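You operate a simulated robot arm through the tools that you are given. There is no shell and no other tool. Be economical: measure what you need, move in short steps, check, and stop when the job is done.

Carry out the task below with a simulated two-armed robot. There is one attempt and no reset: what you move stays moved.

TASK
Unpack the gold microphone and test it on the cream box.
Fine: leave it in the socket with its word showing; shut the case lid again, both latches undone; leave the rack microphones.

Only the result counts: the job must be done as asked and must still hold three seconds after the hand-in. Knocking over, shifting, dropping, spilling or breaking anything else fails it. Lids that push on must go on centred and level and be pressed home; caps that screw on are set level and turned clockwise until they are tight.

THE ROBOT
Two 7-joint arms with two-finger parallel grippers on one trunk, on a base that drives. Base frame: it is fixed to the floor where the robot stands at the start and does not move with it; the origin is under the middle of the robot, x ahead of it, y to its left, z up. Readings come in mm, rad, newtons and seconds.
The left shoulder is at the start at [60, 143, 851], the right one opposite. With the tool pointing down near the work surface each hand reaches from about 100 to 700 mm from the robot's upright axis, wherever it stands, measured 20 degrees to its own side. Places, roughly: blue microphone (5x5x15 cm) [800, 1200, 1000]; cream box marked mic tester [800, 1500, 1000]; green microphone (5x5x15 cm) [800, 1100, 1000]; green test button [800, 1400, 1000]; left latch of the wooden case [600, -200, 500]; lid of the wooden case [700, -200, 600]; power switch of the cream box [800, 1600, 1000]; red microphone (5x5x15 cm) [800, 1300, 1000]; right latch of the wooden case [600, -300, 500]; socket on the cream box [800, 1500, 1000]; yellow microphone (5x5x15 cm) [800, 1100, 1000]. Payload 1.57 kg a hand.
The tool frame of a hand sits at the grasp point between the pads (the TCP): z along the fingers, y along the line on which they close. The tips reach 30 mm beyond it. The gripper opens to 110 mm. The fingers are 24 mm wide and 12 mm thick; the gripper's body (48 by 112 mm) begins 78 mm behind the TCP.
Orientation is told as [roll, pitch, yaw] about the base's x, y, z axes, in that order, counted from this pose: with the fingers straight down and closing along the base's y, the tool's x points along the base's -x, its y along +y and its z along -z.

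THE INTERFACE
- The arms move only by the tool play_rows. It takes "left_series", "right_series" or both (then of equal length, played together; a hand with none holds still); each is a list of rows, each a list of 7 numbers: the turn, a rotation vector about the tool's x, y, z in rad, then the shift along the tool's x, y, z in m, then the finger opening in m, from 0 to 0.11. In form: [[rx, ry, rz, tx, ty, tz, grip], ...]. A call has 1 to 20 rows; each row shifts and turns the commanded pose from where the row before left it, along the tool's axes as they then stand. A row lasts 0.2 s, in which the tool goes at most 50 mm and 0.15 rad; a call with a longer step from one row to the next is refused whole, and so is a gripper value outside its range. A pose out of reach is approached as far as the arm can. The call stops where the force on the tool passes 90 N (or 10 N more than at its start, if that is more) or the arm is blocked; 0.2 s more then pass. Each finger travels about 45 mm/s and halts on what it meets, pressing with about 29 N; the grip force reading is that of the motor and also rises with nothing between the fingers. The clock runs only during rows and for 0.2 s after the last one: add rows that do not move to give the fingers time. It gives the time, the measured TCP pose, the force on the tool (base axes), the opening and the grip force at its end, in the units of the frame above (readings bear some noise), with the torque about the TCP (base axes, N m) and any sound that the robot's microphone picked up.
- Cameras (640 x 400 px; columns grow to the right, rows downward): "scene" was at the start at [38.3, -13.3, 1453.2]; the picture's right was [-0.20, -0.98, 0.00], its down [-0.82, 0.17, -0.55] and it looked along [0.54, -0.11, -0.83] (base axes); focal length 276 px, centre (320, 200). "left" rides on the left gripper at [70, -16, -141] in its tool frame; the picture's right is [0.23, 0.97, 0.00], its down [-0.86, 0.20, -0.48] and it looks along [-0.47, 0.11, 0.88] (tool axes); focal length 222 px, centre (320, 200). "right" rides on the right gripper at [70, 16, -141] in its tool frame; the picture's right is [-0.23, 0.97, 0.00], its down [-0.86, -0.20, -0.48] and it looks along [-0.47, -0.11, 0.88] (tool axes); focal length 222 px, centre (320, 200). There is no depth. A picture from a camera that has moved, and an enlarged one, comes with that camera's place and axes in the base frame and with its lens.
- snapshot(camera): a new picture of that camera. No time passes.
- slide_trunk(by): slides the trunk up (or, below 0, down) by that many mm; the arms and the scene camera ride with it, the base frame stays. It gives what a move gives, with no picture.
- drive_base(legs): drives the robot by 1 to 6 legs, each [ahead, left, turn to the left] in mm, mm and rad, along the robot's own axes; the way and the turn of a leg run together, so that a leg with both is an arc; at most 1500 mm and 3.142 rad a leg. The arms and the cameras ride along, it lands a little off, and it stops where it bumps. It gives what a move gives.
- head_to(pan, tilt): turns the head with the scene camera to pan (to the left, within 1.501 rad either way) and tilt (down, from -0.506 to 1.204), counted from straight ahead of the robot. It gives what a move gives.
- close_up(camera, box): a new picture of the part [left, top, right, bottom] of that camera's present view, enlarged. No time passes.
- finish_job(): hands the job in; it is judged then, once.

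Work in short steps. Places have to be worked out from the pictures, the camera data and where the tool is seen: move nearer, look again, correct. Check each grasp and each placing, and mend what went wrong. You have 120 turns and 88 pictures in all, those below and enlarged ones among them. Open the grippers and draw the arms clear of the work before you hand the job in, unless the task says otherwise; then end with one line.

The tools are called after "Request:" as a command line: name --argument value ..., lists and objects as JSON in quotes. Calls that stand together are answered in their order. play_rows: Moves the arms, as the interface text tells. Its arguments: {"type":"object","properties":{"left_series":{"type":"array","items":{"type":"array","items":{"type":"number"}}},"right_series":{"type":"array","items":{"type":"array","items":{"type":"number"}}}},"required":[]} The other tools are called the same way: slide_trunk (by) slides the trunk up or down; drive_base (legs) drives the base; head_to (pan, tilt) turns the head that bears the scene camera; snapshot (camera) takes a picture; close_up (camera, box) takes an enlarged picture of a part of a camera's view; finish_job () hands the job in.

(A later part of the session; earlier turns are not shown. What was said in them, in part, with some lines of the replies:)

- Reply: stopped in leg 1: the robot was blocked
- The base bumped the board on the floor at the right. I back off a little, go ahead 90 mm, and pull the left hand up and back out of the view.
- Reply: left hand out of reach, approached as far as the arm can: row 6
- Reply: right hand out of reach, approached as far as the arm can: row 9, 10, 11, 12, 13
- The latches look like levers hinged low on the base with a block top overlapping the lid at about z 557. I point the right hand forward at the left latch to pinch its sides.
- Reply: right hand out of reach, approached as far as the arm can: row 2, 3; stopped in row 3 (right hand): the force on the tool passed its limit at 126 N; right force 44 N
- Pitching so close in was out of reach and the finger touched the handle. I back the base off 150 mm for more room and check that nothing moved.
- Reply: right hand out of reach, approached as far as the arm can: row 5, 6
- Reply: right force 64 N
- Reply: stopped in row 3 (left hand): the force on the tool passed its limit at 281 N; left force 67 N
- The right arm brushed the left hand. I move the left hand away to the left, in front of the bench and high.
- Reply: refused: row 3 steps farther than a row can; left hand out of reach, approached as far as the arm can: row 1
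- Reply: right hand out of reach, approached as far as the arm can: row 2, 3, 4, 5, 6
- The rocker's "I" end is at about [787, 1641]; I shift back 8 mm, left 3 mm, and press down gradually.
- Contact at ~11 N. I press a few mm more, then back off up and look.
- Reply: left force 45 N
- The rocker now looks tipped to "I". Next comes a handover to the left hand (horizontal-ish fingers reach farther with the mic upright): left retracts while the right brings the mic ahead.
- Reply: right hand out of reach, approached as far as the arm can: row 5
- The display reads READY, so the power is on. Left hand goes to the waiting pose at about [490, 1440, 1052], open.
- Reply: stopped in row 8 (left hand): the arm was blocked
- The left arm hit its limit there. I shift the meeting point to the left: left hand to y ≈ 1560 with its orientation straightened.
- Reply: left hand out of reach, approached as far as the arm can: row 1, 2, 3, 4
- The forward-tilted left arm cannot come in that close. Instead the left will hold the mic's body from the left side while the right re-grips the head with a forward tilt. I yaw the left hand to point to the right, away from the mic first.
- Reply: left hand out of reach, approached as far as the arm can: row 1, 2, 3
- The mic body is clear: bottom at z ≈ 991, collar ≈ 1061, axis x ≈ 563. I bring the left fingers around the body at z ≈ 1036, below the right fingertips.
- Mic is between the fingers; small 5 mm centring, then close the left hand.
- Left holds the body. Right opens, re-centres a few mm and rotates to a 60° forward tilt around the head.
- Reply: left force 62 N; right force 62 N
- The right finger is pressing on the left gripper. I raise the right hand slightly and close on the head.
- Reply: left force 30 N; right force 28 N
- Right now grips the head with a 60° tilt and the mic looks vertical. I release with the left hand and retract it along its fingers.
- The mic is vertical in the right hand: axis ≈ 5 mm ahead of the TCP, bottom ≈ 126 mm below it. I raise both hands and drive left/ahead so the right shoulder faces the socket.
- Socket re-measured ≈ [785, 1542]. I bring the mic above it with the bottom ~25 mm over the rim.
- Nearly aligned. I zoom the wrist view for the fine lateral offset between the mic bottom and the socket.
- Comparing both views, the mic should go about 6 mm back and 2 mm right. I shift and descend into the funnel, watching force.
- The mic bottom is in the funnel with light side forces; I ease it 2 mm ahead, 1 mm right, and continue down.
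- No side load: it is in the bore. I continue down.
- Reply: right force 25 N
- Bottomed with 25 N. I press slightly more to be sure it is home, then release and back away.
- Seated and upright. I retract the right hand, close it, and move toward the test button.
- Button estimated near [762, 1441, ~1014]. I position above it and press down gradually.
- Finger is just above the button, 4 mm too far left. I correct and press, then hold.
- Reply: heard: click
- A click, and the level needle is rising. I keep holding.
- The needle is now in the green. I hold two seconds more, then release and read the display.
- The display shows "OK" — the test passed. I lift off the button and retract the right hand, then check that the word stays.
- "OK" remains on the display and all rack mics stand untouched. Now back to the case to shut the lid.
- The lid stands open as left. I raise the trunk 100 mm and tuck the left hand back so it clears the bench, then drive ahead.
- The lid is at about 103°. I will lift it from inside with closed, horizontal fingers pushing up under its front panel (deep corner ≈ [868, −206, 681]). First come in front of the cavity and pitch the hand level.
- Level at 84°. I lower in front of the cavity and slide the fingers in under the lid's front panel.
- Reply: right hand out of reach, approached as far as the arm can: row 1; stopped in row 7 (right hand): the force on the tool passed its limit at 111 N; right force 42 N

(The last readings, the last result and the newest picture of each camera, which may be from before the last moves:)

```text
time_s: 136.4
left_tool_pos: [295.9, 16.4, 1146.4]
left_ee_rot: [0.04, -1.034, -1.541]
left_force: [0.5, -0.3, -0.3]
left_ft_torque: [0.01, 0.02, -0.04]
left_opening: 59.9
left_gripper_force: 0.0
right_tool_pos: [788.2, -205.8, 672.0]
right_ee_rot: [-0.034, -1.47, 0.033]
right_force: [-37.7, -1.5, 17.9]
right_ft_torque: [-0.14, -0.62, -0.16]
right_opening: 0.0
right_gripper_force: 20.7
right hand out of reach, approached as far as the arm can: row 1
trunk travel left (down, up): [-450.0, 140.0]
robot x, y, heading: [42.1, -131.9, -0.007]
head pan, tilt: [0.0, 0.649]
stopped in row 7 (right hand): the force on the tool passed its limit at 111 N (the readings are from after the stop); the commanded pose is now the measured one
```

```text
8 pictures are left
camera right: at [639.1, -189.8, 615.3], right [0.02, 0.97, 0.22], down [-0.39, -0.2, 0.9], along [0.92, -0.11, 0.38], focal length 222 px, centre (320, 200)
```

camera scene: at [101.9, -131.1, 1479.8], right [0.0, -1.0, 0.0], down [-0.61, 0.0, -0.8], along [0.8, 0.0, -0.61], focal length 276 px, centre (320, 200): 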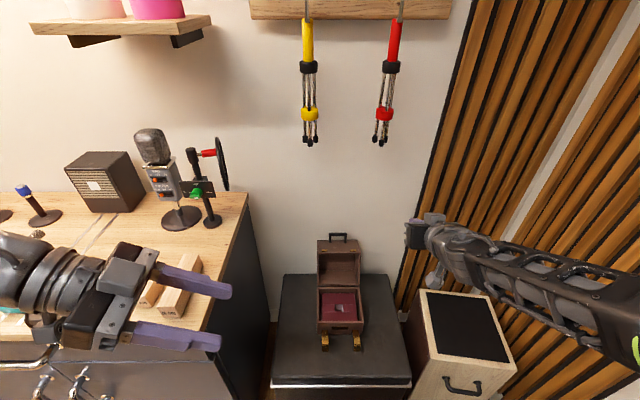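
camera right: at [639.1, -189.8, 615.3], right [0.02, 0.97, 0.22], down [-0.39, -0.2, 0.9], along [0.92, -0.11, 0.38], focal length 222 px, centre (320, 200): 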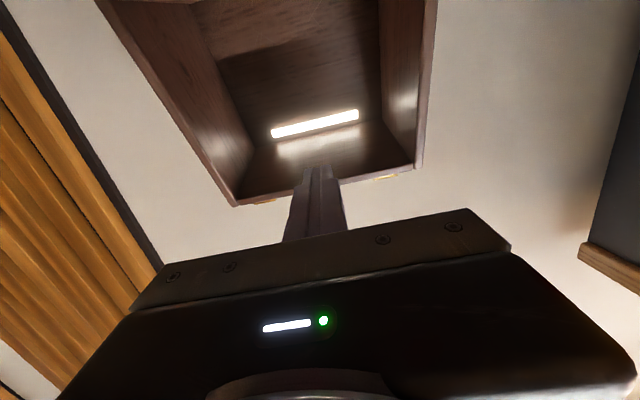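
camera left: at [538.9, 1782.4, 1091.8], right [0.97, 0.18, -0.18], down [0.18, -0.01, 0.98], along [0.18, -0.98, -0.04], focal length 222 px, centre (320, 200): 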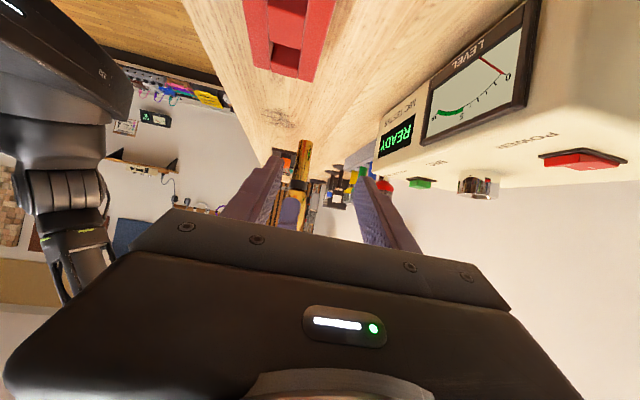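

Contact while entering; I check the side from the scene camera.

Request:
close_up --camera "scene" --box '[280, 220, 400, 360]'

```text
2.86 times, centred on (340, 290) of scene
camera zoom: at [95.5, -131.1, 1480.5], right [-0.01, -1.0, 0.0], down [-0.6, 0.0, -0.8], along [0.8, 0.0, -0.6], focal length 790 px, centre (263, -57)
```

zoom: 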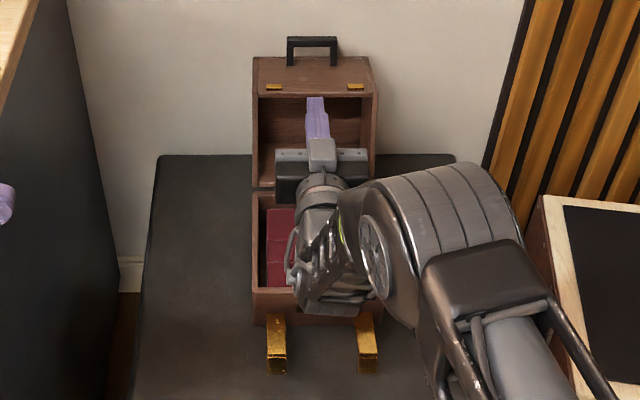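

The fingers are already ~30 mm under the panel, enough to lift. I ease back a touch and raise, following the lid's arc.

Request:
play_rows --right_series '[[0, 0, 0, 0, 0, -0.004, 0], [0, 0, 0, -0.006, 0, -0.0006, 0], [0, 0, 0, -0.006, 0, -0.0006, 0], [0, 0, 0, -0.006, 0, -0.0006, 0], [0, 0, 0, -0.0034, 0, -0.0119, 0], [0, 0, 0, -0.0034, 0, -0.0119, 0], [0, 0, 0, 0, 0, 0, 0]]'

Request:
close_up --camera "scene" --box '[280, 220, 400, 360]'

```text
time_s: 138.0
left_tool_pos: [300.0, 16.8, 1146.0]
left_ee_rot: [0.033, -1.036, -1.534]
left_force: [-0.9, 0.0, -1.0]
left_ft_torque: [-0.01, 0.02, 0.01]
left_opening: 60.0
left_gripper_force: 0.1
right_tool_pos: [765.3, -205.1, 695.7]
right_ee_rot: [-0.032, -1.463, 0.031]
right_force: [-0.6, -0.7, -0.1]
right_ft_torque: [0.01, 0.0, -0.02]
right_opening: 0.1
right_gripper_force: 21.4
trunk travel left (down, up): [-450.0, 140.0]
robot x, y, heading: [45.3, -132.2, -0.006]
head pan, tilt: [0.0, 0.649]
```

```text
2.86 times, centred on (340, 290) of scene
camera zoom: at [100.7, -131.2, 1479.8], right [0.0, -1.0, 0.0], down [-0.6, 0.0, -0.8], along [0.8, 0.0, -0.6], focal length 790 px, centre (263, -57)
```

zoom: 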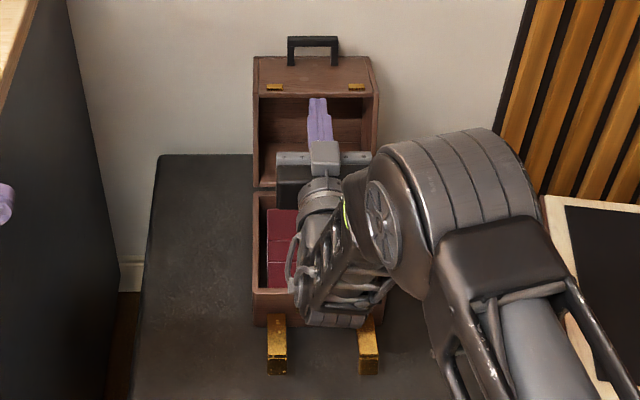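

No contact yet (lid unmoved). I slide a bit deeper at this height, then lift along the arc.

Request:
play_rows --right_series '[[0, 0, 0, 0.004, 0, 0.008, 0], [0, 0, 0, 0.003, 0, 0.01, 0], [0, 0, 0, 0.002, 0, 0.01, 0], [0, 0, 0, 0, 0, 0, 0]]'

Request:
play_rows --right_series '[[0, 0, 0, -0.006, 0, -0.0006, 0], [0, 0, 0, -0.006, 0, -0.0006, 0], [0, 0, 0, -0.006, 0, -0.0006, 0]]'

```text
time_s: 139.0
left_tool_pos: [298.3, 16.7, 1146.5]
left_ee_rot: [0.036, -1.036, -1.538]
left_force: [-0.2, -0.5, 0.8]
left_ft_torque: [0.01, -0.03, 0.04]
left_opening: 59.9
left_gripper_force: 0.1
right_tool_pos: [788.0, -205.0, 684.1]
right_ee_rot: [-0.033, -1.462, 0.03]
right_force: [-22.8, -0.6, 5.6]
right_ft_torque: [-0.05, 0.06, -0.07]
right_opening: 0.0
right_gripper_force: 21.5
trunk travel left (down, up): [-450.0, 140.0]
robot x, y, heading: [43.5, -130.4, -0.002]
head pan, tilt: [0.0, 0.649]
```

```text
time_s: 139.8
left_tool_pos: [299.9, 16.6, 1145.5]
left_ee_rot: [0.032, -1.036, -1.534]
left_force: [-0.2, 0.6, 0.6]
left_ft_torque: [-0.02, 0.01, 0.0]
left_opening: 60.1
left_gripper_force: 0.1
right_tool_pos: [792.4, -206.0, 703.1]
right_ee_rot: [-0.026, -1.468, 0.028]
right_force: [-0.2, 0.5, 0.0]
right_ft_torque: [0.01, -0.02, -0.03]
right_opening: 0.2
right_gripper_force: 21.0
trunk travel left (down, up): [-450.0, 140.0]
robot x, y, heading: [44.4, -131.8, -0.002]
head pan, tilt: [0.0, 0.649]
```

Request:
snapshot --camera "right"

```text
5 pictures are left
camera right: at [644.2, -189.8, 648.1], right [0.02, 0.97, 0.22], down [-0.39, -0.2, 0.9], along [0.92, -0.11, 0.37], focal length 222 px, centre (320, 200)
```

right: 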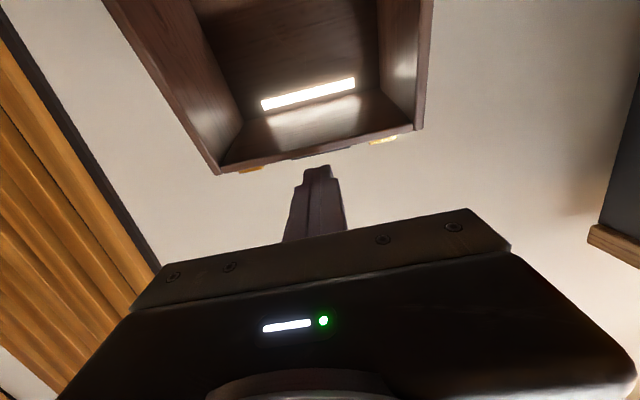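

The wrist view plus the contact show the panel's front edge is really at about [818, z 677] — lower and farther than I had it; my fingers are above it. I back out, lower, and drive 40 mm closer before re-entering beneath it.

Request:
play_rows --right_series '[[0, 0, 0, 0, 0, -0.035, 0], [0, 0, 0, 0, 0, -0.035, 0], [0, 0, 0, 0.028, 0, 0, 0], [0, 0, 0, 0.028, 0, 0, 0], [0, 0, 0, 0, 0, 0, 0]]'

Request:
drive_base --legs '[[42, 0, 0]]'

```text
time_s: 141.0
left_tool_pos: [300.5, 16.7, 1145.2]
left_ee_rot: [0.032, -1.037, -1.534]
left_force: [-0.1, 0.5, -0.3]
left_ft_torque: [0.03, 0.02, 0.0]
left_opening: 59.8
left_gripper_force: 0.0
right_tool_pos: [715.3, -205.2, 653.3]
right_ee_rot: [-0.074, -1.462, 0.062]
right_force: [0.6, 0.7, -0.3]
right_ft_torque: [-0.06, 0.0, 0.02]
right_opening: 0.2
right_gripper_force: 21.5
trunk travel left (down, up): [-450.0, 140.0]
robot x, y, heading: [47.5, -134.2, -0.006]
head pan, tilt: [0.0, 0.649]
```

```text
time_s: 141.8
left_tool_pos: [342.3, 16.4, 1144.8]
left_ee_rot: [0.03, -1.037, -1.534]
left_force: [1.2, 0.3, -0.5]
left_ft_torque: [0.02, 0.02, -0.04]
left_opening: 59.9
left_gripper_force: 0.0
right_tool_pos: [757.4, -205.3, 653.0]
right_ee_rot: [-0.07, -1.46, 0.062]
right_force: [0.5, 0.0, -0.4]
right_ft_torque: [0.01, 0.01, 0.01]
right_opening: 0.1
right_gripper_force: 21.1
trunk travel left (down, up): [-450.0, 140.0]
robot x, y, heading: [85.9, -133.2, -0.008]
head pan, tilt: [0.0, 0.649]
```

Request:
play_rows --right_series '[[0, 0, 0, 0.002, 0, 0.0175, 0], [0, 0, 0, 0.002, 0, 0.0175, 0], [0, 0, 0, 0, 0, 0.0175, 0], [0, 0, 0, 0, 0, 0.0175, 0], [0, 0, 0, 0, 0, 0, 0]]'

Request:
close_up --camera "right" --box '[160, 0, 480, 240]'

```text
time_s: 143.1
left_tool_pos: [341.5, 15.9, 1145.9]
left_ee_rot: [0.033, -1.037, -1.533]
left_force: [0.0, -1.3, 0.0]
left_ft_torque: [-0.01, -0.01, -0.03]
left_opening: 60.0
left_gripper_force: 0.1
right_tool_pos: [827.1, -205.4, 642.6]
right_ee_rot: [-0.073, -1.46, 0.062]
right_force: [0.1, 0.6, -0.4]
right_ft_torque: [0.0, 0.01, 0.03]
right_opening: 0.0
right_gripper_force: 21.5
trunk travel left (down, up): [-450.0, 140.0]
robot x, y, heading: [86.4, -132.9, -0.004]
head pan, tilt: [0.0, 0.649]
```

```text
1.67 times, centred on (320, 120) of right
camera zoom: at [677.4, -188.6, 586.9], right [0.03, 0.98, 0.22], down [-0.38, -0.19, 0.9], along [0.92, -0.11, 0.37], focal length 370 px, centre (320, 333)
```

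zoom: 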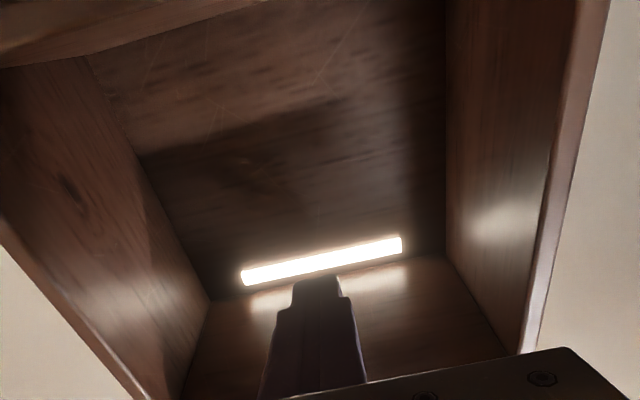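

The fingers are now inside the lid cavity under the front panel. I lift and follow the arc.

Request:
play_rows --right_series '[[0, 0, 0, -0.006, 0, -0.0006, 0], [0, 0, 0, -0.006, 0, -0.0006, 0], [0, 0, 0, -0.0037, 0, -0.0119, 0], [0, 0, 0, -0.0037, 0, -0.0119, 0], [0, 0, 0, -0.0017, 0, -0.0125, 0], [0, 0, 0, -0.0017, 0, -0.0125, 0], [0, 0, 0, 0, 0, 0, 0]]'

Request:
close_up --camera "scene" --box '[260, 200, 440, 360]'

```text
time_s: 144.7
left_tool_pos: [342.2, 16.2, 1144.1]
left_ee_rot: [0.031, -1.036, -1.533]
left_force: [-1.0, 0.5, -0.1]
left_ft_torque: [-0.04, 0.04, -0.01]
left_opening: 60.1
left_gripper_force: 0.1
right_tool_pos: [779.5, -204.6, 668.5]
right_ee_rot: [-0.07, -1.459, 0.062]
right_force: [1.2, -0.7, -6.1]
right_ft_torque: [0.02, 0.04, -0.03]
right_opening: 0.0
right_gripper_force: 21.4
trunk travel left (down, up): [-450.0, 140.0]
robot x, y, heading: [84.7, -135.4, -0.008]
head pan, tilt: [0.0, 0.649]
```

```text
2.50 times, centred on (350, 280) of scene
camera zoom: at [143.2, -131.5, 1479.7], right [0.0, -1.0, 0.0], down [-0.6, 0.0, -0.8], along [0.8, 0.0, -0.61], focal length 691 px, centre (245, 0)
```

zoom: 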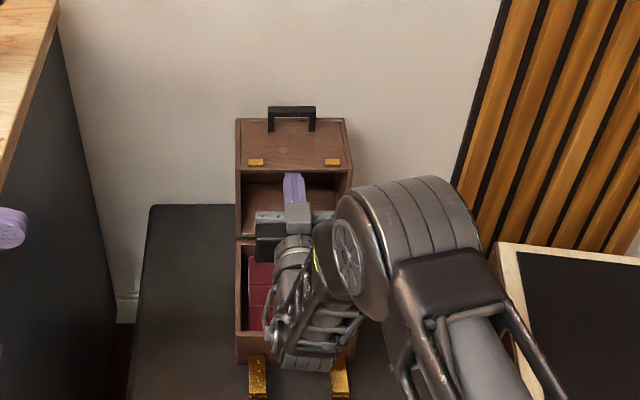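

The lid is coming up (−6 N load). I continue past the balance point.

Request:
play_rows --right_series '[[0, 0, 0, 0.0005, 0, -0.0126, 0], [0, 0, 0, 0.0005, 0, -0.0126, 0], [0, 0, 0, 0.0027, 0, -0.0124, 0], [0, 0, 0, 0.0027, 0, -0.0124, 0], [0, 0, 0, 0.0048, 0, -0.0117, 0], [0, 0, 0, 0.0048, 0, -0.0117, 0], [0, 0, 0, 0, 0, 0, 0]]'

Request:
close_up --camera "scene" --box '[260, 200, 440, 360]'

```text
time_s: 146.2
left_tool_pos: [343.0, 15.9, 1144.6]
left_ee_rot: [0.028, -1.035, -1.532]
left_force: [-0.8, 0.4, 0.3]
left_ft_torque: [0.0, -0.04, 0.0]
left_opening: 60.2
left_gripper_force: 0.0
right_tool_pos: [737.0, -200.8, 667.3]
right_ee_rot: [-0.074, -1.456, 0.063]
right_force: [3.4, -5.2, -15.1]
right_ft_torque: [0.11, 0.2, -0.03]
right_opening: 0.0
right_gripper_force: 21.4
right hand out of reach, approached as far as the arm can: row 4, 5, 6
trunk travel left (down, up): [-450.0, 140.0]
robot x, y, heading: [82.7, -129.5, -0.0]
head pan, tilt: [0.0, 0.649]
```

```text
2.50 times, centred on (350, 280) of scene
camera zoom: at [144.3, -132.1, 1479.8], right [0.0, -1.0, 0.0], down [-0.61, 0.0, -0.8], along [0.8, 0.0, -0.61], focal length 691 px, centre (245, 0)
```

zoom: 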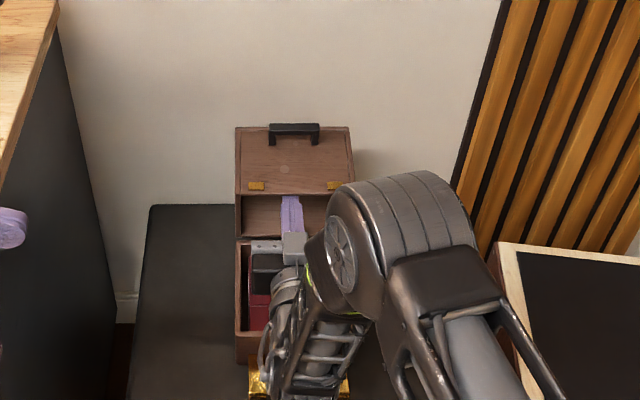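

The horizontal finger cannot take the lid past balance. Better: let it rest back, then pinch the handle bar (≈[898, −203, 699], ~30 mm gap beneath) with the hand rolled 90°, which gives full control. First reverse gently and withdraw.

Request:
play_rows --right_series '[[0, 0, 0, 0, 0, 0.0107, 0], [0, 0, 0, 0, 0, 0.0107, 0], [0, 0, 0, 0, 0, 0.0107, 0], [0, 0, 0, 0, 0, 0.0107, 0], [0, 0, 0, 0.0017, 0, 0.0125, 0], [0, 0, 0, 0.0017, 0, 0.0125, 0], [0, 0, 0, 0.0037, 0, 0.0119, 0], [0, 0, 0, 0.0037, 0, 0.0119, 0], [0, 0, 0, 0.007, 0, 0, 0], [0, 0, 0, 0.007, 0, 0, 0], [0, 0, 0, 0, 0, 0, 0]]'

```text
time_s: 148.7
left_tool_pos: [342.4, 16.1, 1143.9]
left_ee_rot: [0.034, -1.037, -1.534]
left_force: [-0.5, 0.9, 0.2]
left_ft_torque: [-0.03, 0.02, 0.01]
left_opening: 60.0
left_gripper_force: 0.0
right_tool_pos: [825.3, -200.3, 633.7]
right_ee_rot: [-0.074, -1.461, 0.065]
right_force: [-0.4, 0.8, 0.3]
right_ft_torque: [-0.01, 0.02, 0.01]
right_opening: 0.0
right_gripper_force: 21.0
trunk travel left (down, up): [-450.0, 140.0]
robot x, y, heading: [83.5, -134.2, -0.008]
head pan, tilt: [0.0, 0.649]
```

The lid is back at rest with no load. I back the base off to clear the cavity, then raise, and roll the hand 90°.

Request:
drive_base --legs '[[-130, 0, 0.006]]'

Request:
play_rows --right_series '[[0, 0, 0, -0.031, 0, 0, 0], [0, 0, 0, -0.031, 0, 0, 0], [0, 0.1, 0, -0.031, 0, 0, 0], [0, 0, 0.143, 0, 0, 0, 0.03], [0, 0, 0.143, 0, 0, 0, 0.03], [0, 0, 0.143, 0, 0, 0, 0.03], [0, 0, 0.143, 0, 0, 0, 0.03], [0, 0, 0.143, 0, 0, 0, 0.03], [0, 0, 0.143, 0, 0, 0, 0.03], [0, 0, 0, 0, 0, 0, 0.03]]'

```text
time_s: 149.9
left_tool_pos: [212.5, 17.1, 1145.0]
left_ee_rot: [0.035, -1.036, -1.533]
left_force: [0.6, -0.1, 0.6]
left_ft_torque: [-0.02, -0.01, 0.06]
left_opening: 60.1
left_gripper_force: 0.2
right_tool_pos: [696.5, -197.2, 633.6]
right_ee_rot: [-0.072, -1.463, 0.067]
right_force: [0.0, 0.4, 0.2]
right_ft_torque: [0.0, -0.01, 0.03]
right_opening: 0.0
right_gripper_force: 21.5
trunk travel left (down, up): [-450.0, 140.0]
robot x, y, heading: [-42.2, -131.3, -0.003]
head pan, tilt: [0.0, 0.649]
```

```text
time_s: 152.1
left_tool_pos: [212.5, 18.5, 1144.7]
left_ee_rot: [0.035, -1.036, -1.531]
left_force: [0.4, 0.2, 0.1]
left_ft_torque: [-0.01, 0.0, -0.06]
left_opening: 59.8
left_gripper_force: 0.1
right_tool_pos: [737.9, -119.6, 784.9]
right_ee_rot: [1.259, -0.708, -1.391]
right_force: [0.5, 1.1, 0.2]
right_ft_torque: [0.0, -0.01, 0.0]
right_opening: 30.0
right_gripper_force: 0.1
right hand out of reach, approached as far as the arm can: row 5, 6, 7, 8, 9
trunk travel left (down, up): [-450.0, 140.0]
robot x, y, heading: [-40.2, -134.5, 0.002]
head pan, tilt: [0.0, 0.649]
```

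That roll direction is limited; I roll back the other way.

Request:
play_rows --right_series '[[0, 0, -0.143, 0, 0, 0, 0.03], [0, 0, -0.143, 0, 0, 0, 0.03], [0, 0, -0.143, 0, 0, 0, 0.03], [0, 0, -0.143, 0, 0, 0, 0.03], [0, 0, -0.143, 0, 0, 0, 0.03], [0, 0, -0.143, 0, 0, 0, 0.03], [0, 0, 0, 0, 0, 0, 0.03]]'

```text
time_s: 153.7
left_tool_pos: [214.3, 17.3, 1145.7]
left_ee_rot: [0.033, -1.036, -1.53]
left_force: [0.2, -0.1, -0.2]
left_ft_torque: [-0.03, -0.02, 0.0]
left_opening: 60.0
left_gripper_force: 0.0
right_tool_pos: [736.2, -120.9, 783.2]
right_ee_rot: [-0.048, -1.363, 0.042]
right_force: [0.0, -0.3, 0.0]
right_ft_torque: [0.0, 0.0, 0.04]
right_opening: 29.9
right_gripper_force: 0.1
trunk travel left (down, up): [-450.0, 140.0]
robot x, y, heading: [-41.0, -130.5, 0.001]
head pan, tilt: [0.0, 0.649]
```

Request:
play_rows --right_series '[[0, 0, -0.143, 0, 0, 0, 0.03], [0, 0, -0.143, 0, 0, 0, 0.03], [0, 0, -0.143, 0, 0, 0, 0.03], [0, 0, -0.143, 0, 0, 0, 0.03], [0, 0, -0.143, 0, 0, 0, 0.03], [0, 0, -0.143, 0, 0, 0, 0.03], [0, 0, -0.143, 0, 0, 0, 0.03], [0, 0, -0.143, 0, 0, 0, 0.03], [0, 0, -0.143, 0, 0, 0, 0.03], [0, 0, -0.143, 0, 0, 0, 0.03], [0, 0, -0.141, 0, 0, 0, 0.03], [0, 0, 0, 0, 0, 0, 0.03]]'

```text
time_s: 156.3
left_tool_pos: [212.4, 17.7, 1144.6]
left_ee_rot: [0.032, -1.036, -1.53]
left_force: [-0.3, 0.3, 0.8]
left_ft_torque: [0.01, 0.03, 0.01]
left_opening: 59.9
left_gripper_force: 0.0
right_tool_pos: [736.0, -119.8, 784.8]
right_ee_rot: [-1.363, 0.009, 1.565]
right_force: [0.3, 0.3, 0.3]
right_ft_torque: [0.01, -0.01, 0.0]
right_opening: 29.9
right_gripper_force: 0.0
trunk travel left (down, up): [-450.0, 140.0]
robot x, y, heading: [-38.8, -132.4, -0.001]
head pan, tilt: [0.0, 0.649]
```

The hand is rolled: fingers now close vertically, pointing ahead 12° down. I drive 80 mm ahead and line up with the handle bar.

Request:
drive_base --legs '[[85, 0, 0]]'

Request:
play_rows --right_series '[[0, 0, 0, 0.021, 0, -0.012, 0.03], [0, 0, 0, 0.021, 0, -0.012, 0.03], [0, 0, 0, 0.021, 0.02, -0.01, 0.03], [0, 0, 0, 0.02, 0.02, 0, 0.03], [0, 0, 0, 0, 0.026, 0, 0.03], [0, 0, 0, 0, 0, 0, 0.03]]'

```text
time_s: 157.4
left_tool_pos: [300.5, 18.2, 1144.8]
left_ee_rot: [0.029, -1.036, -1.53]
left_force: [0.3, -1.1, -0.9]
left_ft_torque: [-0.05, 0.03, -0.06]
left_opening: 60.1
left_gripper_force: 0.2
right_tool_pos: [822.0, -121.0, 784.3]
right_ee_rot: [-1.362, 0.008, 1.566]
right_force: [0.6, -0.6, -0.5]
right_ft_torque: [-0.06, -0.02, -0.01]
right_opening: 30.0
right_gripper_force: 0.0
trunk travel left (down, up): [-450.0, 140.0]
robot x, y, heading: [42.0, -127.7, -0.004]
head pan, tilt: [0.0, 0.649]
```

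```text
time_s: 158.8
left_tool_pos: [298.6, 17.7, 1145.0]
left_ee_rot: [0.034, -1.036, -1.532]
left_force: [0.5, 0.2, 0.2]
left_ft_torque: [0.03, 0.0, 0.02]
left_opening: 60.0
left_gripper_force: 0.0
right_tool_pos: [772.7, -204.4, 727.2]
right_ee_rot: [-1.362, 0.007, 1.568]
right_force: [0.1, 0.8, -0.7]
right_ft_torque: [0.0, 0.0, -0.01]
right_opening: 30.2
right_gripper_force: 0.2
trunk travel left (down, up): [-450.0, 140.0]
robot x, y, heading: [43.7, -129.8, -0.002]
head pan, tilt: [0.0, 0.649]
```

I use the wrist camera, now looking from the right side, to verify finger height against the bar.

Request:
close_up --camera "right" --box '[200, 60, 440, 240]'

```text
2.22 times, centred on (320, 150) of right
camera zoom: at [629.4, -273.4, 740.7], right [-0.2, 0.22, -0.95], down [-0.42, 0.86, 0.29], along [0.88, 0.46, -0.08], focal length 494 px, centre (320, 311)
```

zoom: 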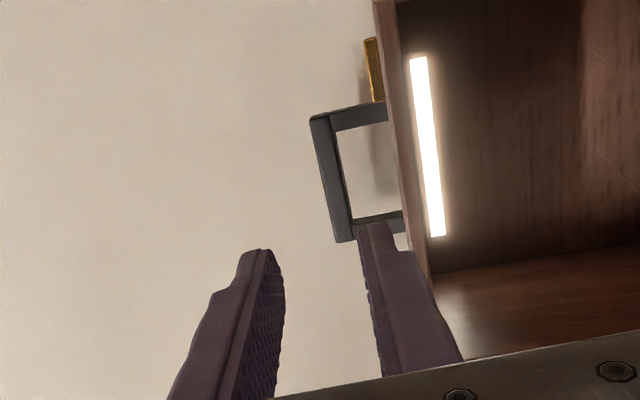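

The bar is at about [898, −208, 692], so I shift 8 mm down, then slide forward around it.

Request:
play_rows --right_series '[[0, 0, 0, 0, 0.008, 0, 0.027], [0, 0, 0, 0, 0, 0.025, 0.027], [0, 0, 0, 0, 0, 0.025, 0.027], [0, 0, 0, 0, 0, 0.02, 0.027], [0, 0, 0, 0, 0, 0.02, 0.027], [0, 0, 0, 0, 0, 0.02, 0.027], [0, 0, 0, 0, 0, 0, 0.027]]'

```text
time_s: 159.9
left_tool_pos: [291.0, 15.9, 1147.5]
left_ee_rot: [0.046, -1.036, -1.546]
left_force: [0.1, -1.1, -0.3]
left_ft_torque: [0.0, 0.0, 0.0]
left_opening: 59.7
left_gripper_force: 0.0
right_tool_pos: [832.6, -204.0, 698.5]
right_ee_rot: [-1.349, 0.008, 1.565]
right_force: [-63.1, -6.5, 29.6]
right_ft_torque: [-0.08, 1.55, 0.38]
right_opening: 11.7
right_gripper_force: 0.0
trunk travel left (down, up): [-450.0, 140.0]
robot x, y, heading: [38.8, -131.6, -0.006]
head pan, tilt: [0.0, 0.649]
stopped in row 5 (right hand): the force on the tool passed its limit at 103 N (the readings are from after the stop); the commanded pose is now the measured one
```

The lower finger hit the panel edge. I back off, raise 15 mm from here (net 3 mm below the first line), use 28 mm opening, and retry.

Request:
play_rows --right_series '[[0, 0, 0, 0, 0, -0.02, 0.02], [0, 0, 0, 0, 0, -0.02, 0.028], [0, 0, 0, 0, 0, -0.02, 0.028], [0, 0, 0, 0, -0.0125, 0, 0.028], [0, 0, 0, 0, 0, 0, 0.028]]'

Request:
drive_base --legs '[[40, 0, 0.004]]'

```text
time_s: 161.1
left_tool_pos: [297.7, 16.8, 1144.4]
left_ee_rot: [0.033, -1.036, -1.534]
left_force: [0.1, 0.9, -0.8]
left_ft_torque: [-0.01, 0.0, -0.03]
left_opening: 60.3
left_gripper_force: 0.0
right_tool_pos: [782.0, -204.8, 719.9]
right_ee_rot: [-1.34, 0.009, 1.567]
right_force: [1.9, 0.8, 2.4]
right_ft_torque: [0.07, -0.15, 0.0]
right_opening: 26.2
right_gripper_force: 0.1
trunk travel left (down, up): [-450.0, 140.0]
robot x, y, heading: [41.5, -132.9, -0.002]
head pan, tilt: [0.0, 0.649]
```

```text
time_s: 162.0
left_tool_pos: [337.7, 18.9, 1145.3]
left_ee_rot: [0.031, -1.036, -1.529]
left_force: [1.1, 0.7, 0.1]
left_ft_torque: [-0.01, 0.01, -0.03]
left_opening: 59.9
left_gripper_force: 0.2
right_tool_pos: [824.3, -202.7, 719.6]
right_ee_rot: [-1.342, 0.008, 1.57]
right_force: [0.9, -0.3, 0.2]
right_ft_torque: [0.0, 0.01, -0.01]
right_opening: 28.0
right_gripper_force: 0.1
trunk travel left (down, up): [-450.0, 140.0]
robot x, y, heading: [83.7, -128.4, -0.001]
head pan, tilt: [0.0, 0.649]
```

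Request:
play_rows --right_series '[[0, 0, 0, 0, 0.005, 0, 0.028], [0, 0, 0, 0, 0, 0.012, 0.028], [0, 0, 0, 0, 0, 0.012, 0.028], [0, 0, 0, 0, 0, 0, 0.028]]'

```text
time_s: 163.0
left_tool_pos: [336.9, 17.4, 1145.3]
left_ee_rot: [0.034, -1.037, -1.531]
left_force: [-1.4, -0.1, 0.1]
left_ft_torque: [0.0, 0.02, 0.02]
left_opening: 60.1
left_gripper_force: 0.1
right_tool_pos: [845.9, -203.0, 711.6]
right_ee_rot: [-1.344, 0.01, 1.571]
right_force: [-0.2, -0.3, 0.5]
right_ft_torque: [0.01, 0.01, 0.01]
right_opening: 27.8
right_gripper_force: 0.1
trunk travel left (down, up): [-450.0, 140.0]
robot x, y, heading: [78.9, -134.1, 0.006]
head pan, tilt: [0.0, 0.649]
```

Request:
play_rows --right_series '[[0, 0, 0, 0, 0, 0.01, 0.028], [0, 0, 0, 0, 0, 0.01, 0.028], [0, 0, 0, 0, 0, 0.01, 0.028], [0, 0, 0, 0, 0, 0, 0.028]]'

```text
time_s: 164.0
left_tool_pos: [336.2, 18.0, 1145.8]
left_ee_rot: [0.033, -1.034, -1.531]
left_force: [0.2, 0.4, 0.1]
left_ft_torque: [-0.02, 0.0, -0.02]
left_opening: 60.1
left_gripper_force: 0.1
right_tool_pos: [875.3, -202.6, 703.6]
right_ee_rot: [-1.344, 0.007, 1.571]
right_force: [0.0, -0.7, 0.2]
right_ft_torque: [-0.01, 0.05, -0.03]
right_opening: 27.9
right_gripper_force: 0.0
trunk travel left (down, up): [-450.0, 140.0]
robot x, y, heading: [81.9, -132.9, 0.003]
head pan, tilt: [0.0, 0.649]
```

Past the bar without contact. I advance 6 mm more and close; the opening will tell whether the bar is caught.

Request:
play_rows --right_series '[[0, 0, 0, 0, 0, 0.006, 0.028], [0, 0, 0, 0, 0, 0, 0.0], [0, 0, 0, 0, 0, 0, 0.0], [0, 0, 0, 0, 0, 0, 0.0]]'

```text
time_s: 165.0
left_tool_pos: [337.2, 17.5, 1143.8]
left_ee_rot: [0.033, -1.033, -1.53]
left_force: [0.0, 0.1, 0.8]
left_ft_torque: [0.0, 0.05, 0.01]
left_opening: 59.9
left_gripper_force: 0.1
right_tool_pos: [879.1, -202.7, 699.3]
right_ee_rot: [-1.334, 0.008, 1.571]
right_force: [-15.3, 0.5, -17.6]
right_ft_torque: [0.39, 0.79, -0.21]
right_opening: 12.6
right_gripper_force: 29.5
trunk travel left (down, up): [-450.0, 140.0]
robot x, y, heading: [83.4, -127.8, -0.001]
head pan, tilt: [0.0, 0.649]
```

The bar is pinched (12.6 mm). I swing the lid along its arc about the hinge, 20° first.

Request:
play_rows --right_series '[[0, 0, 0, 0, -0.0057, -0.017, 0], [0, 0, 0, 0, -0.0058, -0.017, 0], [0, 0, 0, 0, -0.0027, -0.0178, 0], [0, 0, 0, 0, -0.0027, -0.0178, 0]]'

```text
time_s: 166.0
left_tool_pos: [337.3, 17.7, 1145.5]
left_ee_rot: [0.03, -1.034, -1.529]
left_force: [-0.1, 0.5, -0.1]
left_ft_torque: [-0.02, 0.01, -0.02]
left_opening: 60.0
left_gripper_force: 0.0
right_tool_pos: [816.8, -202.1, 735.4]
right_ee_rot: [-1.341, 0.008, 1.571]
right_force: [-2.8, -1.9, -14.7]
right_ft_torque: [0.66, 0.16, 0.2]
right_opening: 14.2
right_gripper_force: 30.4
trunk travel left (down, up): [-450.0, 140.0]
robot x, y, heading: [83.3, -135.7, -0.002]
head pan, tilt: [0.0, 0.649]
```

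Tracking well. Next 20°.

Request:
play_rows --right_series '[[0, 0, 0, 0, 0.0004, -0.018, 0], [0, 0, 0, 0, 0.0004, -0.018, 0], [0, 0, 0, 0, 0.0035, -0.0176, 0], [0, 0, 0, 0, 0.0035, -0.0176, 0]]'

```text
time_s: 167.0
left_tool_pos: [335.8, 18.4, 1145.6]
left_ee_rot: [0.033, -1.035, -1.53]
left_force: [-0.1, 0.2, 0.8]
left_ft_torque: [-0.02, -0.04, 0.05]
left_opening: 59.9
left_gripper_force: 0.1
right_tool_pos: [745.4, -203.0, 746.7]
right_ee_rot: [-1.349, 0.008, 1.57]
right_force: [1.1, 0.2, 9.5]
right_ft_torque: [0.62, -0.35, -0.16]
right_opening: 15.8
right_gripper_force: 31.2
trunk travel left (down, up): [-450.0, 140.0]
robot x, y, heading: [80.7, -131.7, -0.001]
head pan, tilt: [0.0, 0.649]
```

About 63° now and near balance. I continue by driving the base back in small legs while lowering the hand.

Request:
drive_base --legs '[[-35, 0, 0]]'

Request:
play_rows --right_series '[[0, 0, 0, 0, 0.0078, 0.0019, 0]]'

Request:
drive_base --legs '[[-34, 0, 0]]'

Request:
play_rows --right_series '[[0, 0, 0, 0, 0.0126, 0.003, 0]]'

```text
time_s: 167.8
left_tool_pos: [299.8, 16.2, 1145.9]
left_ee_rot: [0.034, -1.034, -1.532]
left_force: [-0.1, 0.1, -0.7]
left_ft_torque: [0.02, -0.03, 0.03]
left_opening: 60.0
left_gripper_force: 0.0
right_tool_pos: [709.1, -203.5, 742.7]
right_ee_rot: [-1.342, 0.008, 1.57]
right_force: [0.4, -0.1, 0.7]
right_ft_torque: [0.02, 0.0, 0.0]
right_opening: 0.0
right_gripper_force: 21.1
trunk travel left (down, up): [-450.0, 140.0]
robot x, y, heading: [44.5, -129.6, 0.002]
head pan, tilt: [0.0, 0.649]
```

```text
time_s: 168.2
left_tool_pos: [302.0, 18.1, 1144.7]
left_ee_rot: [0.032, -1.035, -1.53]
left_force: [-0.5, -0.2, -0.6]
left_ft_torque: [0.01, -0.05, -0.01]
left_opening: 60.1
left_gripper_force: 0.1
right_tool_pos: [710.9, -203.8, 733.6]
right_ee_rot: [-1.341, 0.009, 1.571]
right_force: [-0.5, 0.2, -0.5]
right_ft_torque: [0.02, 0.0, 0.02]
right_opening: 0.1
right_gripper_force: 21.3
trunk travel left (down, up): [-450.0, 140.0]
robot x, y, heading: [49.2, -131.7, 0.007]
head pan, tilt: [0.0, 0.649]
```

```text
time_s: 169.1
left_tool_pos: [266.1, 17.1, 1145.6]
left_ee_rot: [0.034, -1.036, -1.532]
left_force: [0.3, -0.3, 0.0]
left_ft_torque: [-0.02, -0.01, 0.01]
left_opening: 59.9
left_gripper_force: 0.0
right_tool_pos: [674.7, -203.4, 735.0]
right_ee_rot: [-1.343, 0.007, 1.571]
right_force: [-0.3, -0.9, 0.0]
right_ft_torque: [0.02, 0.0, 0.01]
right_opening: 0.0
right_gripper_force: 21.5
trunk travel left (down, up): [-450.0, 140.0]
robot x, y, heading: [12.2, -130.5, 0.003]
head pan, tilt: [0.0, 0.649]
```

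```text
time_s: 169.5
left_tool_pos: [267.3, 17.3, 1145.2]
left_ee_rot: [0.033, -1.034, -1.531]
left_force: [-0.1, 0.5, -0.5]
left_ft_torque: [0.01, 0.01, 0.01]
left_opening: 59.8
left_gripper_force: 0.0
right_tool_pos: [676.3, -204.4, 720.5]
right_ee_rot: [-1.341, 0.008, 1.57]
right_force: [0.2, 0.0, -0.5]
right_ft_torque: [0.01, 0.02, 0.01]
right_opening: 0.0
right_gripper_force: 21.5
trunk travel left (down, up): [-450.0, 140.0]
robot x, y, heading: [11.8, -130.3, 0.004]
head pan, tilt: [0.0, 0.649]
```

The grip slipped off during the drive; the lid was at balance and has fallen one way. I move the hand up and to the right, then use the last picture on the case.

Request:
play_rows --right_series '[[0, 0, 0, 0, -0.03, 0, 0], [0, 0, 0, 0, -0.03, 0, 0], [0, 0, 0, 0.03, -0.03, 0, 0], [0, 0, 0, 0.04, 0, 0, 0], [0, 0, 0, 0.04, 0, 0, 0], [0, 0, 0, 0.04, 0, -0.02, 0], [0, 0, 0, 0.04, 0, -0.02, 0], [0, 0, 0, 0, 0, 0, 0]]'

Request:
snapshot --camera "scene"

```text
time_s: 171.3
left_tool_pos: [267.9, 17.8, 1145.9]
left_ee_rot: [0.033, -1.035, -1.53]
left_force: [0.3, 0.0, -0.1]
left_ft_torque: [-0.01, -0.02, -0.01]
left_opening: 60.0
left_gripper_force: 0.0
right_tool_pos: [694.7, -251.2, 809.8]
right_ee_rot: [-1.343, 0.009, 1.568]
right_force: [0.5, 0.2, 0.7]
right_ft_torque: [0.03, -0.03, 0.01]
right_opening: 0.0
right_gripper_force: 21.5
right hand out of reach, approached as far as the arm can: row 4, 5, 6, 7
trunk travel left (down, up): [-450.0, 140.0]
robot x, y, heading: [12.4, -134.6, 0.001]
head pan, tilt: [0.0, 0.649]
```

```text
0 pictures are left
camera scene: at [68.4, -130.9, 1479.8], right [0.0, -1.0, 0.0], down [-0.6, 0.0, -0.8], along [0.8, 0.0, -0.6], focal length 276 px, centre (320, 200)
```

scene: 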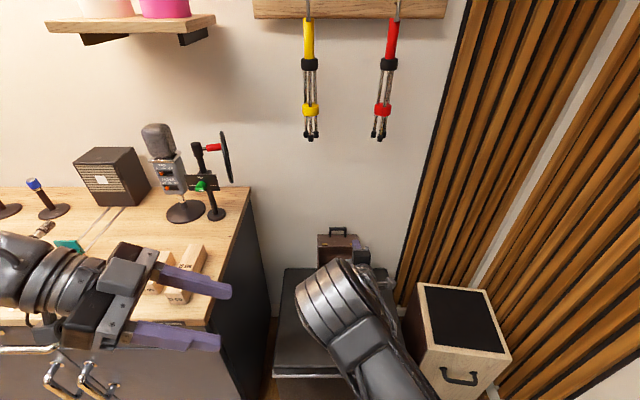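

The lid lies open again (no pictures left, but all coordinates are now known from contact: hinge ≈ [768, z 546], bar radius ≈ 197 mm). I repeat the pinch with a deeper grip and will pitch the hand as I swing, so the arm alone carries it past balance. Re-approach first.

Request:
drive_base --legs '[[66, 0, 0]]'

Request:
play_rows --right_series '[[0, 0, 0, -0.024, 0, 0, 0.028], [0, 0, 0, -0.024, 0, 0, 0.028], [0, 0, 0, 0, 0.026, 0.012, 0.028], [0, 0, 0, 0, 0.026, 0.012, 0.028], [0, 0, 0, 0, 0.024, 0.012, 0.028], [0, 0, 0, 0, 0, 0, 0.028]]'

```text
time_s: 172.3
left_tool_pos: [334.0, 17.6, 1144.3]
left_ee_rot: [0.031, -1.036, -1.528]
left_force: [-0.3, 0.9, 0.1]
left_ft_torque: [-0.01, 0.01, -0.02]
left_opening: 59.8
left_gripper_force: 0.1
right_tool_pos: [761.2, -251.5, 809.2]
right_ee_rot: [-1.34, 0.007, 1.568]
right_force: [-0.3, -0.4, -0.3]
right_ft_torque: [0.0, 0.02, 0.01]
right_opening: 0.1
right_gripper_force: 20.8
trunk travel left (down, up): [-450.0, 140.0]
robot x, y, heading: [80.2, -132.4, 0.004]
head pan, tilt: [0.0, 0.649]
```

```text
time_s: 173.7
left_tool_pos: [333.2, 17.2, 1143.7]
left_ee_rot: [0.033, -1.037, -1.53]
left_force: [0.1, 1.0, -0.4]
left_ft_torque: [0.0, -0.02, -0.03]
left_opening: 60.1
left_gripper_force: 0.0
right_tool_pos: [779.1, -204.7, 726.4]
right_ee_rot: [-1.342, 0.009, 1.569]
right_force: [-1.0, -0.1, -0.2]
right_ft_torque: [-0.01, 0.0, -0.04]
right_opening: 28.1
right_gripper_force: 0.1
trunk travel left (down, up): [-450.0, 140.0]
robot x, y, heading: [77.0, -131.8, -0.002]
head pan, tilt: [0.0, 0.649]
```

On the same line as before. Advance to the bar.

Request:
play_rows --right_series '[[0, 0, 0, 0, -0.0008, 0.0165, 0.028], [0, 0, 0, 0, 0, 0.0165, 0.028], [0, 0, 0, 0, 0, 0.0165, 0.028], [0, 0, 0, 0, 0, 0.0165, 0.028], [0, 0, 0, 0, 0, 0.0165, 0.028], [0, 0, 0, 0, 0, 0.0165, 0.028], [0, 0, 0, 0, 0, 0, 0.028]]'

```text
time_s: 175.3
left_tool_pos: [332.8, 17.7, 1145.0]
left_ee_rot: [0.032, -1.033, -1.531]
left_force: [0.2, 0.3, 0.2]
left_ft_torque: [-0.02, -0.02, -0.01]
left_opening: 59.9
left_gripper_force: 0.1
right_tool_pos: [875.1, -204.9, 705.1]
right_ee_rot: [-1.343, 0.007, 1.57]
right_force: [-0.2, -0.5, -0.3]
right_ft_torque: [-0.04, -0.01, -0.03]
right_opening: 28.0
right_gripper_force: 0.1
trunk travel left (down, up): [-450.0, 140.0]
robot x, y, heading: [74.8, -132.7, 0.002]
head pan, tilt: [0.0, 0.649]
```

Request:
play_rows --right_series '[[0, 0, 0, 0, 0.002, 0.007, 0.028], [0, 0, 0, 0, 0.001, 0.007, 0.028], [0, 0, 0, 0, 0, 0, 0.0], [0, 0, 0, 0, 0, 0, 0.0], [0, 0, 0, 0, 0, 0, 0.0]]'

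```text
time_s: 176.5
left_tool_pos: [335.0, 16.3, 1144.6]
left_ee_rot: [0.03, -1.034, -1.531]
left_force: [0.4, -0.5, 0.3]
left_ft_torque: [0.02, -0.02, -0.02]
left_opening: 60.0
left_gripper_force: 0.0
right_tool_pos: [886.4, -205.4, 696.0]
right_ee_rot: [-1.335, 0.007, 1.57]
right_force: [-10.5, 0.8, -10.9]
right_ft_torque: [0.65, 0.66, -0.22]
right_opening: 12.6
right_gripper_force: 29.7
trunk travel left (down, up): [-450.0, 140.0]
robot x, y, heading: [81.1, -133.3, -0.005]
head pan, tilt: [0.0, 0.649]
```

Gripped deeper (12.6 mm). Now the swing with simultaneous pitching, first half.

Request:
play_rows --right_series '[[-0.04, 0, 0, 0, -0.0072, -0.0156, 0], [-0.04, 0, 0, 0, -0.0051, -0.0163, 0], [-0.04, 0, 0, 0, -0.0031, -0.0169, 0], [-0.04, 0, 0, 0, -0.0009, -0.0171, 0], [-0.04, 0, 0, 0, 0.0012, -0.0171, 0], [-0.04, 0, 0, 0, 0.0034, -0.0167, 0]]'

```text
time_s: 177.9
left_tool_pos: [333.0, 17.7, 1145.7]
left_ee_rot: [0.032, -1.034, -1.53]
left_force: [-1.1, 0.4, -0.1]
left_ft_torque: [0.0, 0.0, 0.03]
left_opening: 59.9
left_gripper_force: 0.0
right_tool_pos: [797.1, -205.6, 746.0]
right_ee_rot: [-1.105, 0.008, 1.57]
right_force: [1.1, -1.1, -2.1]
right_ft_torque: [0.89, -0.1, 0.06]
right_opening: 18.0
right_gripper_force: 32.6
trunk travel left (down, up): [-450.0, 140.0]
robot x, y, heading: [80.7, -130.3, 0.005]
head pan, tilt: [0.0, 0.649]
```

Very low forces. Second half, past the balance point.

Request:
play_rows --right_series '[[-0.04, 0, 0, 0, 0.0056, -0.0161, 0], [-0.04, 0, 0, 0, 0.0075, -0.0152, 0], [-0.04, 0, 0, 0, 0.0094, -0.014, 0], [-0.04, 0, 0, 0, 0.0111, -0.0128, 0], [-0.04, 0, 0, 0, 0.0126, -0.0112, 0], [-0.04, 0, 0, 0, 0.014, -0.0095, 0]]'

```text
time_s: 179.3
left_tool_pos: [329.2, 16.8, 1146.5]
left_ee_rot: [0.04, -1.035, -1.537]
left_force: [0.0, -0.3, -0.1]
left_ft_torque: [0.0, -0.02, -0.01]
left_opening: 60.0
left_gripper_force: 0.1
right_tool_pos: [693.0, -203.6, 736.6]
right_ee_rot: [-0.864, 0.009, 1.57]
right_force: [-14.4, -2.3, 34.8]
right_ft_torque: [0.72, 0.05, -0.34]
right_opening: 14.6
right_gripper_force: 30.6
trunk travel left (down, up): [-450.0, 140.0]
robot x, y, heading: [83.5, -129.4, 0.003]
head pan, tilt: [0.0, 0.649]
```

Still gripped and past balance. I ease 3 mm outward and lower along the arc.

Request:
play_rows --right_series '[[0, 0, 0, 0, 0.0136, -0.0106, 0], [0, 0, 0, 0, 0.0158, -0.0066, 0], [0, 0, 0, 0, 0.0164, -0.0052, 0], [0, 0, 0, 0, 0.0167, -0.0037, 0]]'

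```text
time_s: 180.3
left_tool_pos: [333.0, 17.9, 1145.7]
left_ee_rot: [0.032, -1.035, -1.532]
left_force: [-0.2, 0.8, 0.0]
left_ft_torque: [0.01, 0.02, 0.0]
left_opening: 60.1
left_gripper_force: 0.2
right_tool_pos: [634.1, -203.1, 704.2]
right_ee_rot: [-0.861, 0.009, 1.568]
right_force: [2.5, 1.5, -1.0]
right_ft_torque: [0.8, -0.33, -0.16]
right_opening: 16.2
right_gripper_force: 31.2
trunk travel left (down, up): [-450.0, 140.0]
robot x, y, heading: [80.0, -132.3, -0.0]
head pan, tilt: [0.0, 0.649]
```

Low force, still holding. Continue lowering (e–h).

Request:
play_rows --right_series '[[0, 0, 0, 0, 0.017, -0.0023, 0], [0, 0, 0, 0, 0.0171, -0.0008, 0], [0, 0, 0, 0, 0.0172, 0.0006, 0]]'

```text
time_s: 181.1
left_tool_pos: [333.7, 17.5, 1144.9]
left_ee_rot: [0.032, -1.037, -1.532]
left_force: [0.1, -0.4, -0.2]
left_ft_torque: [-0.02, 0.02, 0.01]
left_opening: 60.0
left_gripper_force: 0.0
right_tool_pos: [599.2, -204.6, 667.8]
right_ee_rot: [-0.86, 0.008, 1.571]
right_force: [-0.7, 3.9, 0.2]
right_ft_torque: [0.8, -0.17, -0.22]
right_opening: 17.5
right_gripper_force: 32.5
trunk travel left (down, up): [-450.0, 140.0]
robot x, y, heading: [81.5, -130.7, -0.003]
head pan, tilt: [0.0, 0.649]
```

Request:
play_rows --right_series '[[0, 0, 0, 0, 0.0085, 0.0011, 0], [0, 0, 0, 0, 0.0085, 0.0011, 0], [0, 0, 0, 0, 0.005, 0.001, 0], [0, 0, 0, 0, 0, 0, 0]]'

```text
time_s: 182.1
left_tool_pos: [333.0, 17.0, 1145.1]
left_ee_rot: [0.034, -1.037, -1.532]
left_force: [-0.5, 0.4, 0.4]
left_ft_torque: [-0.03, -0.01, -0.01]
left_opening: 60.1
left_gripper_force: 0.1
right_tool_pos: [587.2, -204.0, 647.9]
right_ee_rot: [-0.862, 0.008, 1.572]
right_force: [-7.5, 5.4, 4.4]
right_ft_torque: [0.77, -0.15, -0.31]
right_opening: 17.7
right_gripper_force: 32.4
trunk travel left (down, up): [-450.0, 140.0]
robot x, y, heading: [78.9, -133.7, -0.003]
head pan, tilt: [0.0, 0.649]
```

About 7° remain to the closed bar position (≈ z 618). I go on in small steps until it seats.

Request:
play_rows --right_series '[[0, 0, 0, 0, 0.0062, 0.0018, 0], [0, 0, 0, 0, 0.0062, 0.0018, 0], [0, 0, 0, 0, 0.0062, 0.0018, 0], [0, 0, 0, 0, 0, 0, 0]]'

```text
time_s: 183.1
left_tool_pos: [331.0, 18.3, 1144.7]
left_ee_rot: [0.035, -1.037, -1.533]
left_force: [-0.7, 0.0, -0.3]
left_ft_torque: [0.0, 0.0, 0.03]
left_opening: 60.1
left_gripper_force: 0.0
right_tool_pos: [580.2, -203.5, 630.7]
right_ee_rot: [-0.861, 0.009, 1.571]
right_force: [-16.8, 7.9, 6.8]
right_ft_torque: [0.71, 0.13, -0.42]
right_opening: 17.9
right_gripper_force: 31.9
trunk travel left (down, up): [-450.0, 140.0]
robot x, y, heading: [77.5, -133.4, -0.0]
head pan, tilt: [0.0, 0.649]
```

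Request:
play_rows --right_series '[[0, 0, 0, 0, 0.0065, 0.0002, 0], [0, 0, 0, 0, 0.005, 0.0015, 0], [0, 0, 0, 0, 0.004, 0.0015, 0], [0, 0, 0, 0, 0, 0, 0]]'

```text
time_s: 184.1
left_tool_pos: [330.3, 18.5, 1145.8]
left_ee_rot: [0.038, -1.037, -1.535]
left_force: [0.1, 0.3, 0.3]
left_ft_torque: [-0.01, -0.02, -0.02]
left_opening: 59.9
left_gripper_force: 0.0
right_tool_pos: [576.7, -203.9, 623.7]
right_ee_rot: [-0.882, 0.007, 1.567]
right_force: [-0.7, 3.5, 54.4]
right_ft_torque: [0.9, -0.62, -0.07]
right_opening: 18.2
right_gripper_force: 33.1
trunk travel left (down, up): [-450.0, 140.0]
robot x, y, heading: [81.9, -130.9, 0.005]
head pan, tilt: [0.0, 0.649]
```

A firm 54 N upward reaction at the closed height: the lid is shut. I relax, open and withdraw along the fingers.

Request:
play_rows --right_series '[[0, 0, 0, 0, -0.0042, 0, 0], [0, 0, 0, 0, 0, 0, 0.026], [0, 0, 0, 0, 0, 0, 0.028], [0, 0, 0, 0, 0, -0.015, 0.028], [0, 0, 0, 0, 0, -0.02, 0.028], [0, 0, 0, 0, 0, -0.02, 0.028], [0, 0, 0, 0, 0, 0, 0.028]]'

```text
time_s: 185.7
left_tool_pos: [333.2, 18.5, 1145.3]
left_ee_rot: [0.033, -1.033, -1.531]
left_force: [0.4, 0.0, -0.9]
left_ft_torque: [0.0, -0.02, -0.01]
left_opening: 59.8
left_gripper_force: 0.0
right_tool_pos: [535.0, -202.2, 655.6]
right_ee_rot: [-0.863, 0.01, 1.567]
right_force: [0.4, -0.8, 0.3]
right_ft_torque: [-0.01, -0.02, 0.01]
right_opening: 27.9
right_gripper_force: 0.1
trunk travel left (down, up): [-450.0, 140.0]
robot x, y, heading: [80.9, -131.6, -0.003]
head pan, tilt: [0.0, 0.649]
```

To confirm closure, I touch the lid's top: hand up, forward over the lid, then lower gently with closed fingers.

Request:
play_rows --right_series '[[0, 0, 0, 0, -0.023, -0.0195, 0], [0, 0, 0, 0, -0.023, -0.0195, 0], [0, 0, 0, 0, -0.023, -0.0195, 0], [0, 0, 0, 0, -0.021, 0.0247, 0], [0, 0, 0, 0, -0.021, 0.0247, 0], [0, 0, 0, 0, -0.021, 0.0247, 0], [0, 0, 0, 0, -0.021, 0.0247, 0], [0, 0, 0, 0, 0, 0, 0]]'

Request:
play_rows --right_series '[[0, 0, 0, 0, 0.0114, 0.0097, 0], [0, 0, 0, 0, 0.0114, 0.0097, 0], [0, 0, 0, 0, 0.0076, 0.0065, 0], [0, 0, 0, 0, 0.0038, 0.0032, 0], [0, 0, 0, 0, 0.0038, 0.0032, 0], [0, 0, 0, 0, 0.0038, 0.0032, 0], [0, 0, 0, 0, 0, 0, 0]]'

```text
time_s: 187.5
left_tool_pos: [332.8, 18.4, 1144.7]
left_ee_rot: [0.034, -1.034, -1.531]
left_force: [-0.3, 0.0, 0.3]
left_ft_torque: [0.02, -0.02, -0.02]
left_opening: 60.2
left_gripper_force: 0.2
right_tool_pos: [664.9, -205.7, 746.1]
right_ee_rot: [-0.861, 0.01, 1.57]
right_force: [-0.9, 1.0, -0.4]
right_ft_torque: [0.0, -0.03, 0.02]
right_opening: 0.0
right_gripper_force: 21.4
trunk travel left (down, up): [-450.0, 140.0]
robot x, y, heading: [77.4, -132.1, -0.0]
head pan, tilt: [0.0, 0.649]
```

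```text
time_s: 189.1
left_tool_pos: [333.5, 17.9, 1145.8]
left_ee_rot: [0.033, -1.035, -1.531]
left_force: [-0.2, 0.1, -0.2]
left_ft_torque: [-0.01, 0.01, -0.01]
left_opening: 60.1
left_gripper_force: 0.1
right_tool_pos: [664.8, -205.4, 689.6]
right_ee_rot: [-0.862, 0.008, 1.569]
right_force: [0.1, 0.0, -0.4]
right_ft_torque: [0.0, 0.01, -0.01]
right_opening: 0.0
right_gripper_force: 21.7
trunk travel left (down, up): [-450.0, 140.0]
robot x, y, heading: [79.3, -132.5, -0.001]
head pan, tilt: [0.0, 0.649]
```

Lowest point is now about z 660, no contact yet; continue down in small steps.

Request:
play_rows --right_series '[[0, 0, 0, 0, 0.003, 0.0026, 0], [0, 0, 0, 0, 0.003, 0.0026, 0], [0, 0, 0, 0, 0.003, 0.0026, 0], [0, 0, 0, 0, 0.003, 0.0026, 0], [0, 0, 0, 0, 0.003, 0.0026, 0], [0, 0, 0, 0, 0, 0, 0]]'

```text
time_s: 190.5
left_tool_pos: [333.0, 17.7, 1146.6]
left_ee_rot: [0.035, -1.034, -1.531]
left_force: [-0.3, -0.6, -1.0]
left_ft_torque: [0.03, 0.0, 0.0]
left_opening: 60.2
left_gripper_force: 0.1
right_tool_pos: [663.4, -205.4, 672.7]
right_ee_rot: [-0.866, 0.008, 1.57]
right_force: [-2.5, -1.5, 9.9]
right_ft_torque: [0.06, -0.07, 0.0]
right_opening: 0.0
right_gripper_force: 21.8
trunk travel left (down, up): [-450.0, 140.0]
robot x, y, heading: [83.5, -135.2, -0.0]
head pan, tilt: [0.0, 0.649]
```

Contact at z ≈ 643 — exactly the closed lid top. A firm push confirms it is home.

Request:
play_rows --right_series '[[0, 0, 0, 0, 0.003, 0.0026, 0], [0, 0, 0, 0, 0, 0, 0]]'

Request:
play_rows --right_series '[[0, 0, 0, 0, -0.023, -0.0195, 0], [0, 0, 0, 0, -0.023, -0.0195, 0], [0, 0, 0, 0, -0.023, -0.0195, 0], [0, 0, 0, 0, -0.023, -0.0195, 0.05], [0, 0, 0, 0, 0, 0, 0.06]]'

Request:
drive_base --legs '[[-200, 0, 0]]'

```text
time_s: 191.1
left_tool_pos: [329.7, 16.3, 1147.3]
left_ee_rot: [0.037, -1.035, -1.537]
left_force: [-0.7, 0.5, -0.6]
left_ft_torque: [-0.01, 0.0, 0.02]
left_opening: 60.0
left_gripper_force: 0.1
right_tool_pos: [664.0, -204.9, 670.9]
right_ee_rot: [-0.871, 0.008, 1.57]
right_force: [-14.7, -3.9, 35.5]
right_ft_torque: [0.0, -0.17, -0.03]
right_opening: 0.0
right_gripper_force: 20.7
trunk travel left (down, up): [-450.0, 140.0]
robot x, y, heading: [77.7, -133.8, -0.005]
head pan, tilt: [0.0, 0.649]
```

```text
time_s: 192.3
left_tool_pos: [334.1, 17.6, 1144.0]
left_ee_rot: [0.033, -1.034, -1.53]
left_force: [0.3, 0.5, 0.2]
left_ft_torque: [0.0, -0.02, 0.04]
left_opening: 60.1
left_gripper_force: 0.0
right_tool_pos: [665.8, -203.7, 787.2]
right_ee_rot: [-0.86, 0.008, 1.569]
right_force: [0.6, 0.3, 0.4]
right_ft_torque: [0.04, 0.0, 0.01]
right_opening: 48.0
right_gripper_force: 0.1
trunk travel left (down, up): [-450.0, 140.0]
robot x, y, heading: [77.5, -129.8, 0.001]
head pan, tilt: [0.0, 0.649]
```

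```text
time_s: 193.9
left_tool_pos: [130.4, 17.4, 1145.1]
left_ee_rot: [0.036, -1.034, -1.532]
left_force: [-0.1, 0.9, 0.4]
left_ft_torque: [0.0, 0.02, 0.04]
left_opening: 59.9
left_gripper_force: 0.1
right_tool_pos: [461.8, -204.8, 788.4]
right_ee_rot: [-0.864, 0.007, 1.57]
right_force: [-0.2, 0.0, 0.1]
right_ft_torque: [-0.03, -0.01, -0.01]
right_opening: 59.8
right_gripper_force: 0.0
trunk travel left (down, up): [-450.0, 140.0]
robot x, y, heading: [-126.6, -133.0, -0.003]
head pan, tilt: [0.0, 0.649]
```

The lid held solid under a firm push, both hands are open, and the arms are clear of the work, so I hand the job in.

Request:
finish_job

```text
The job is handed in.
```

The gold microphone is in the tester's socket with "OK" showing, the case lid is shut with both latches undone, and the rack microphones were not touched. I last saw the display just after the test. With no pictures left, I confirmed the lid by touch rather than by sight.
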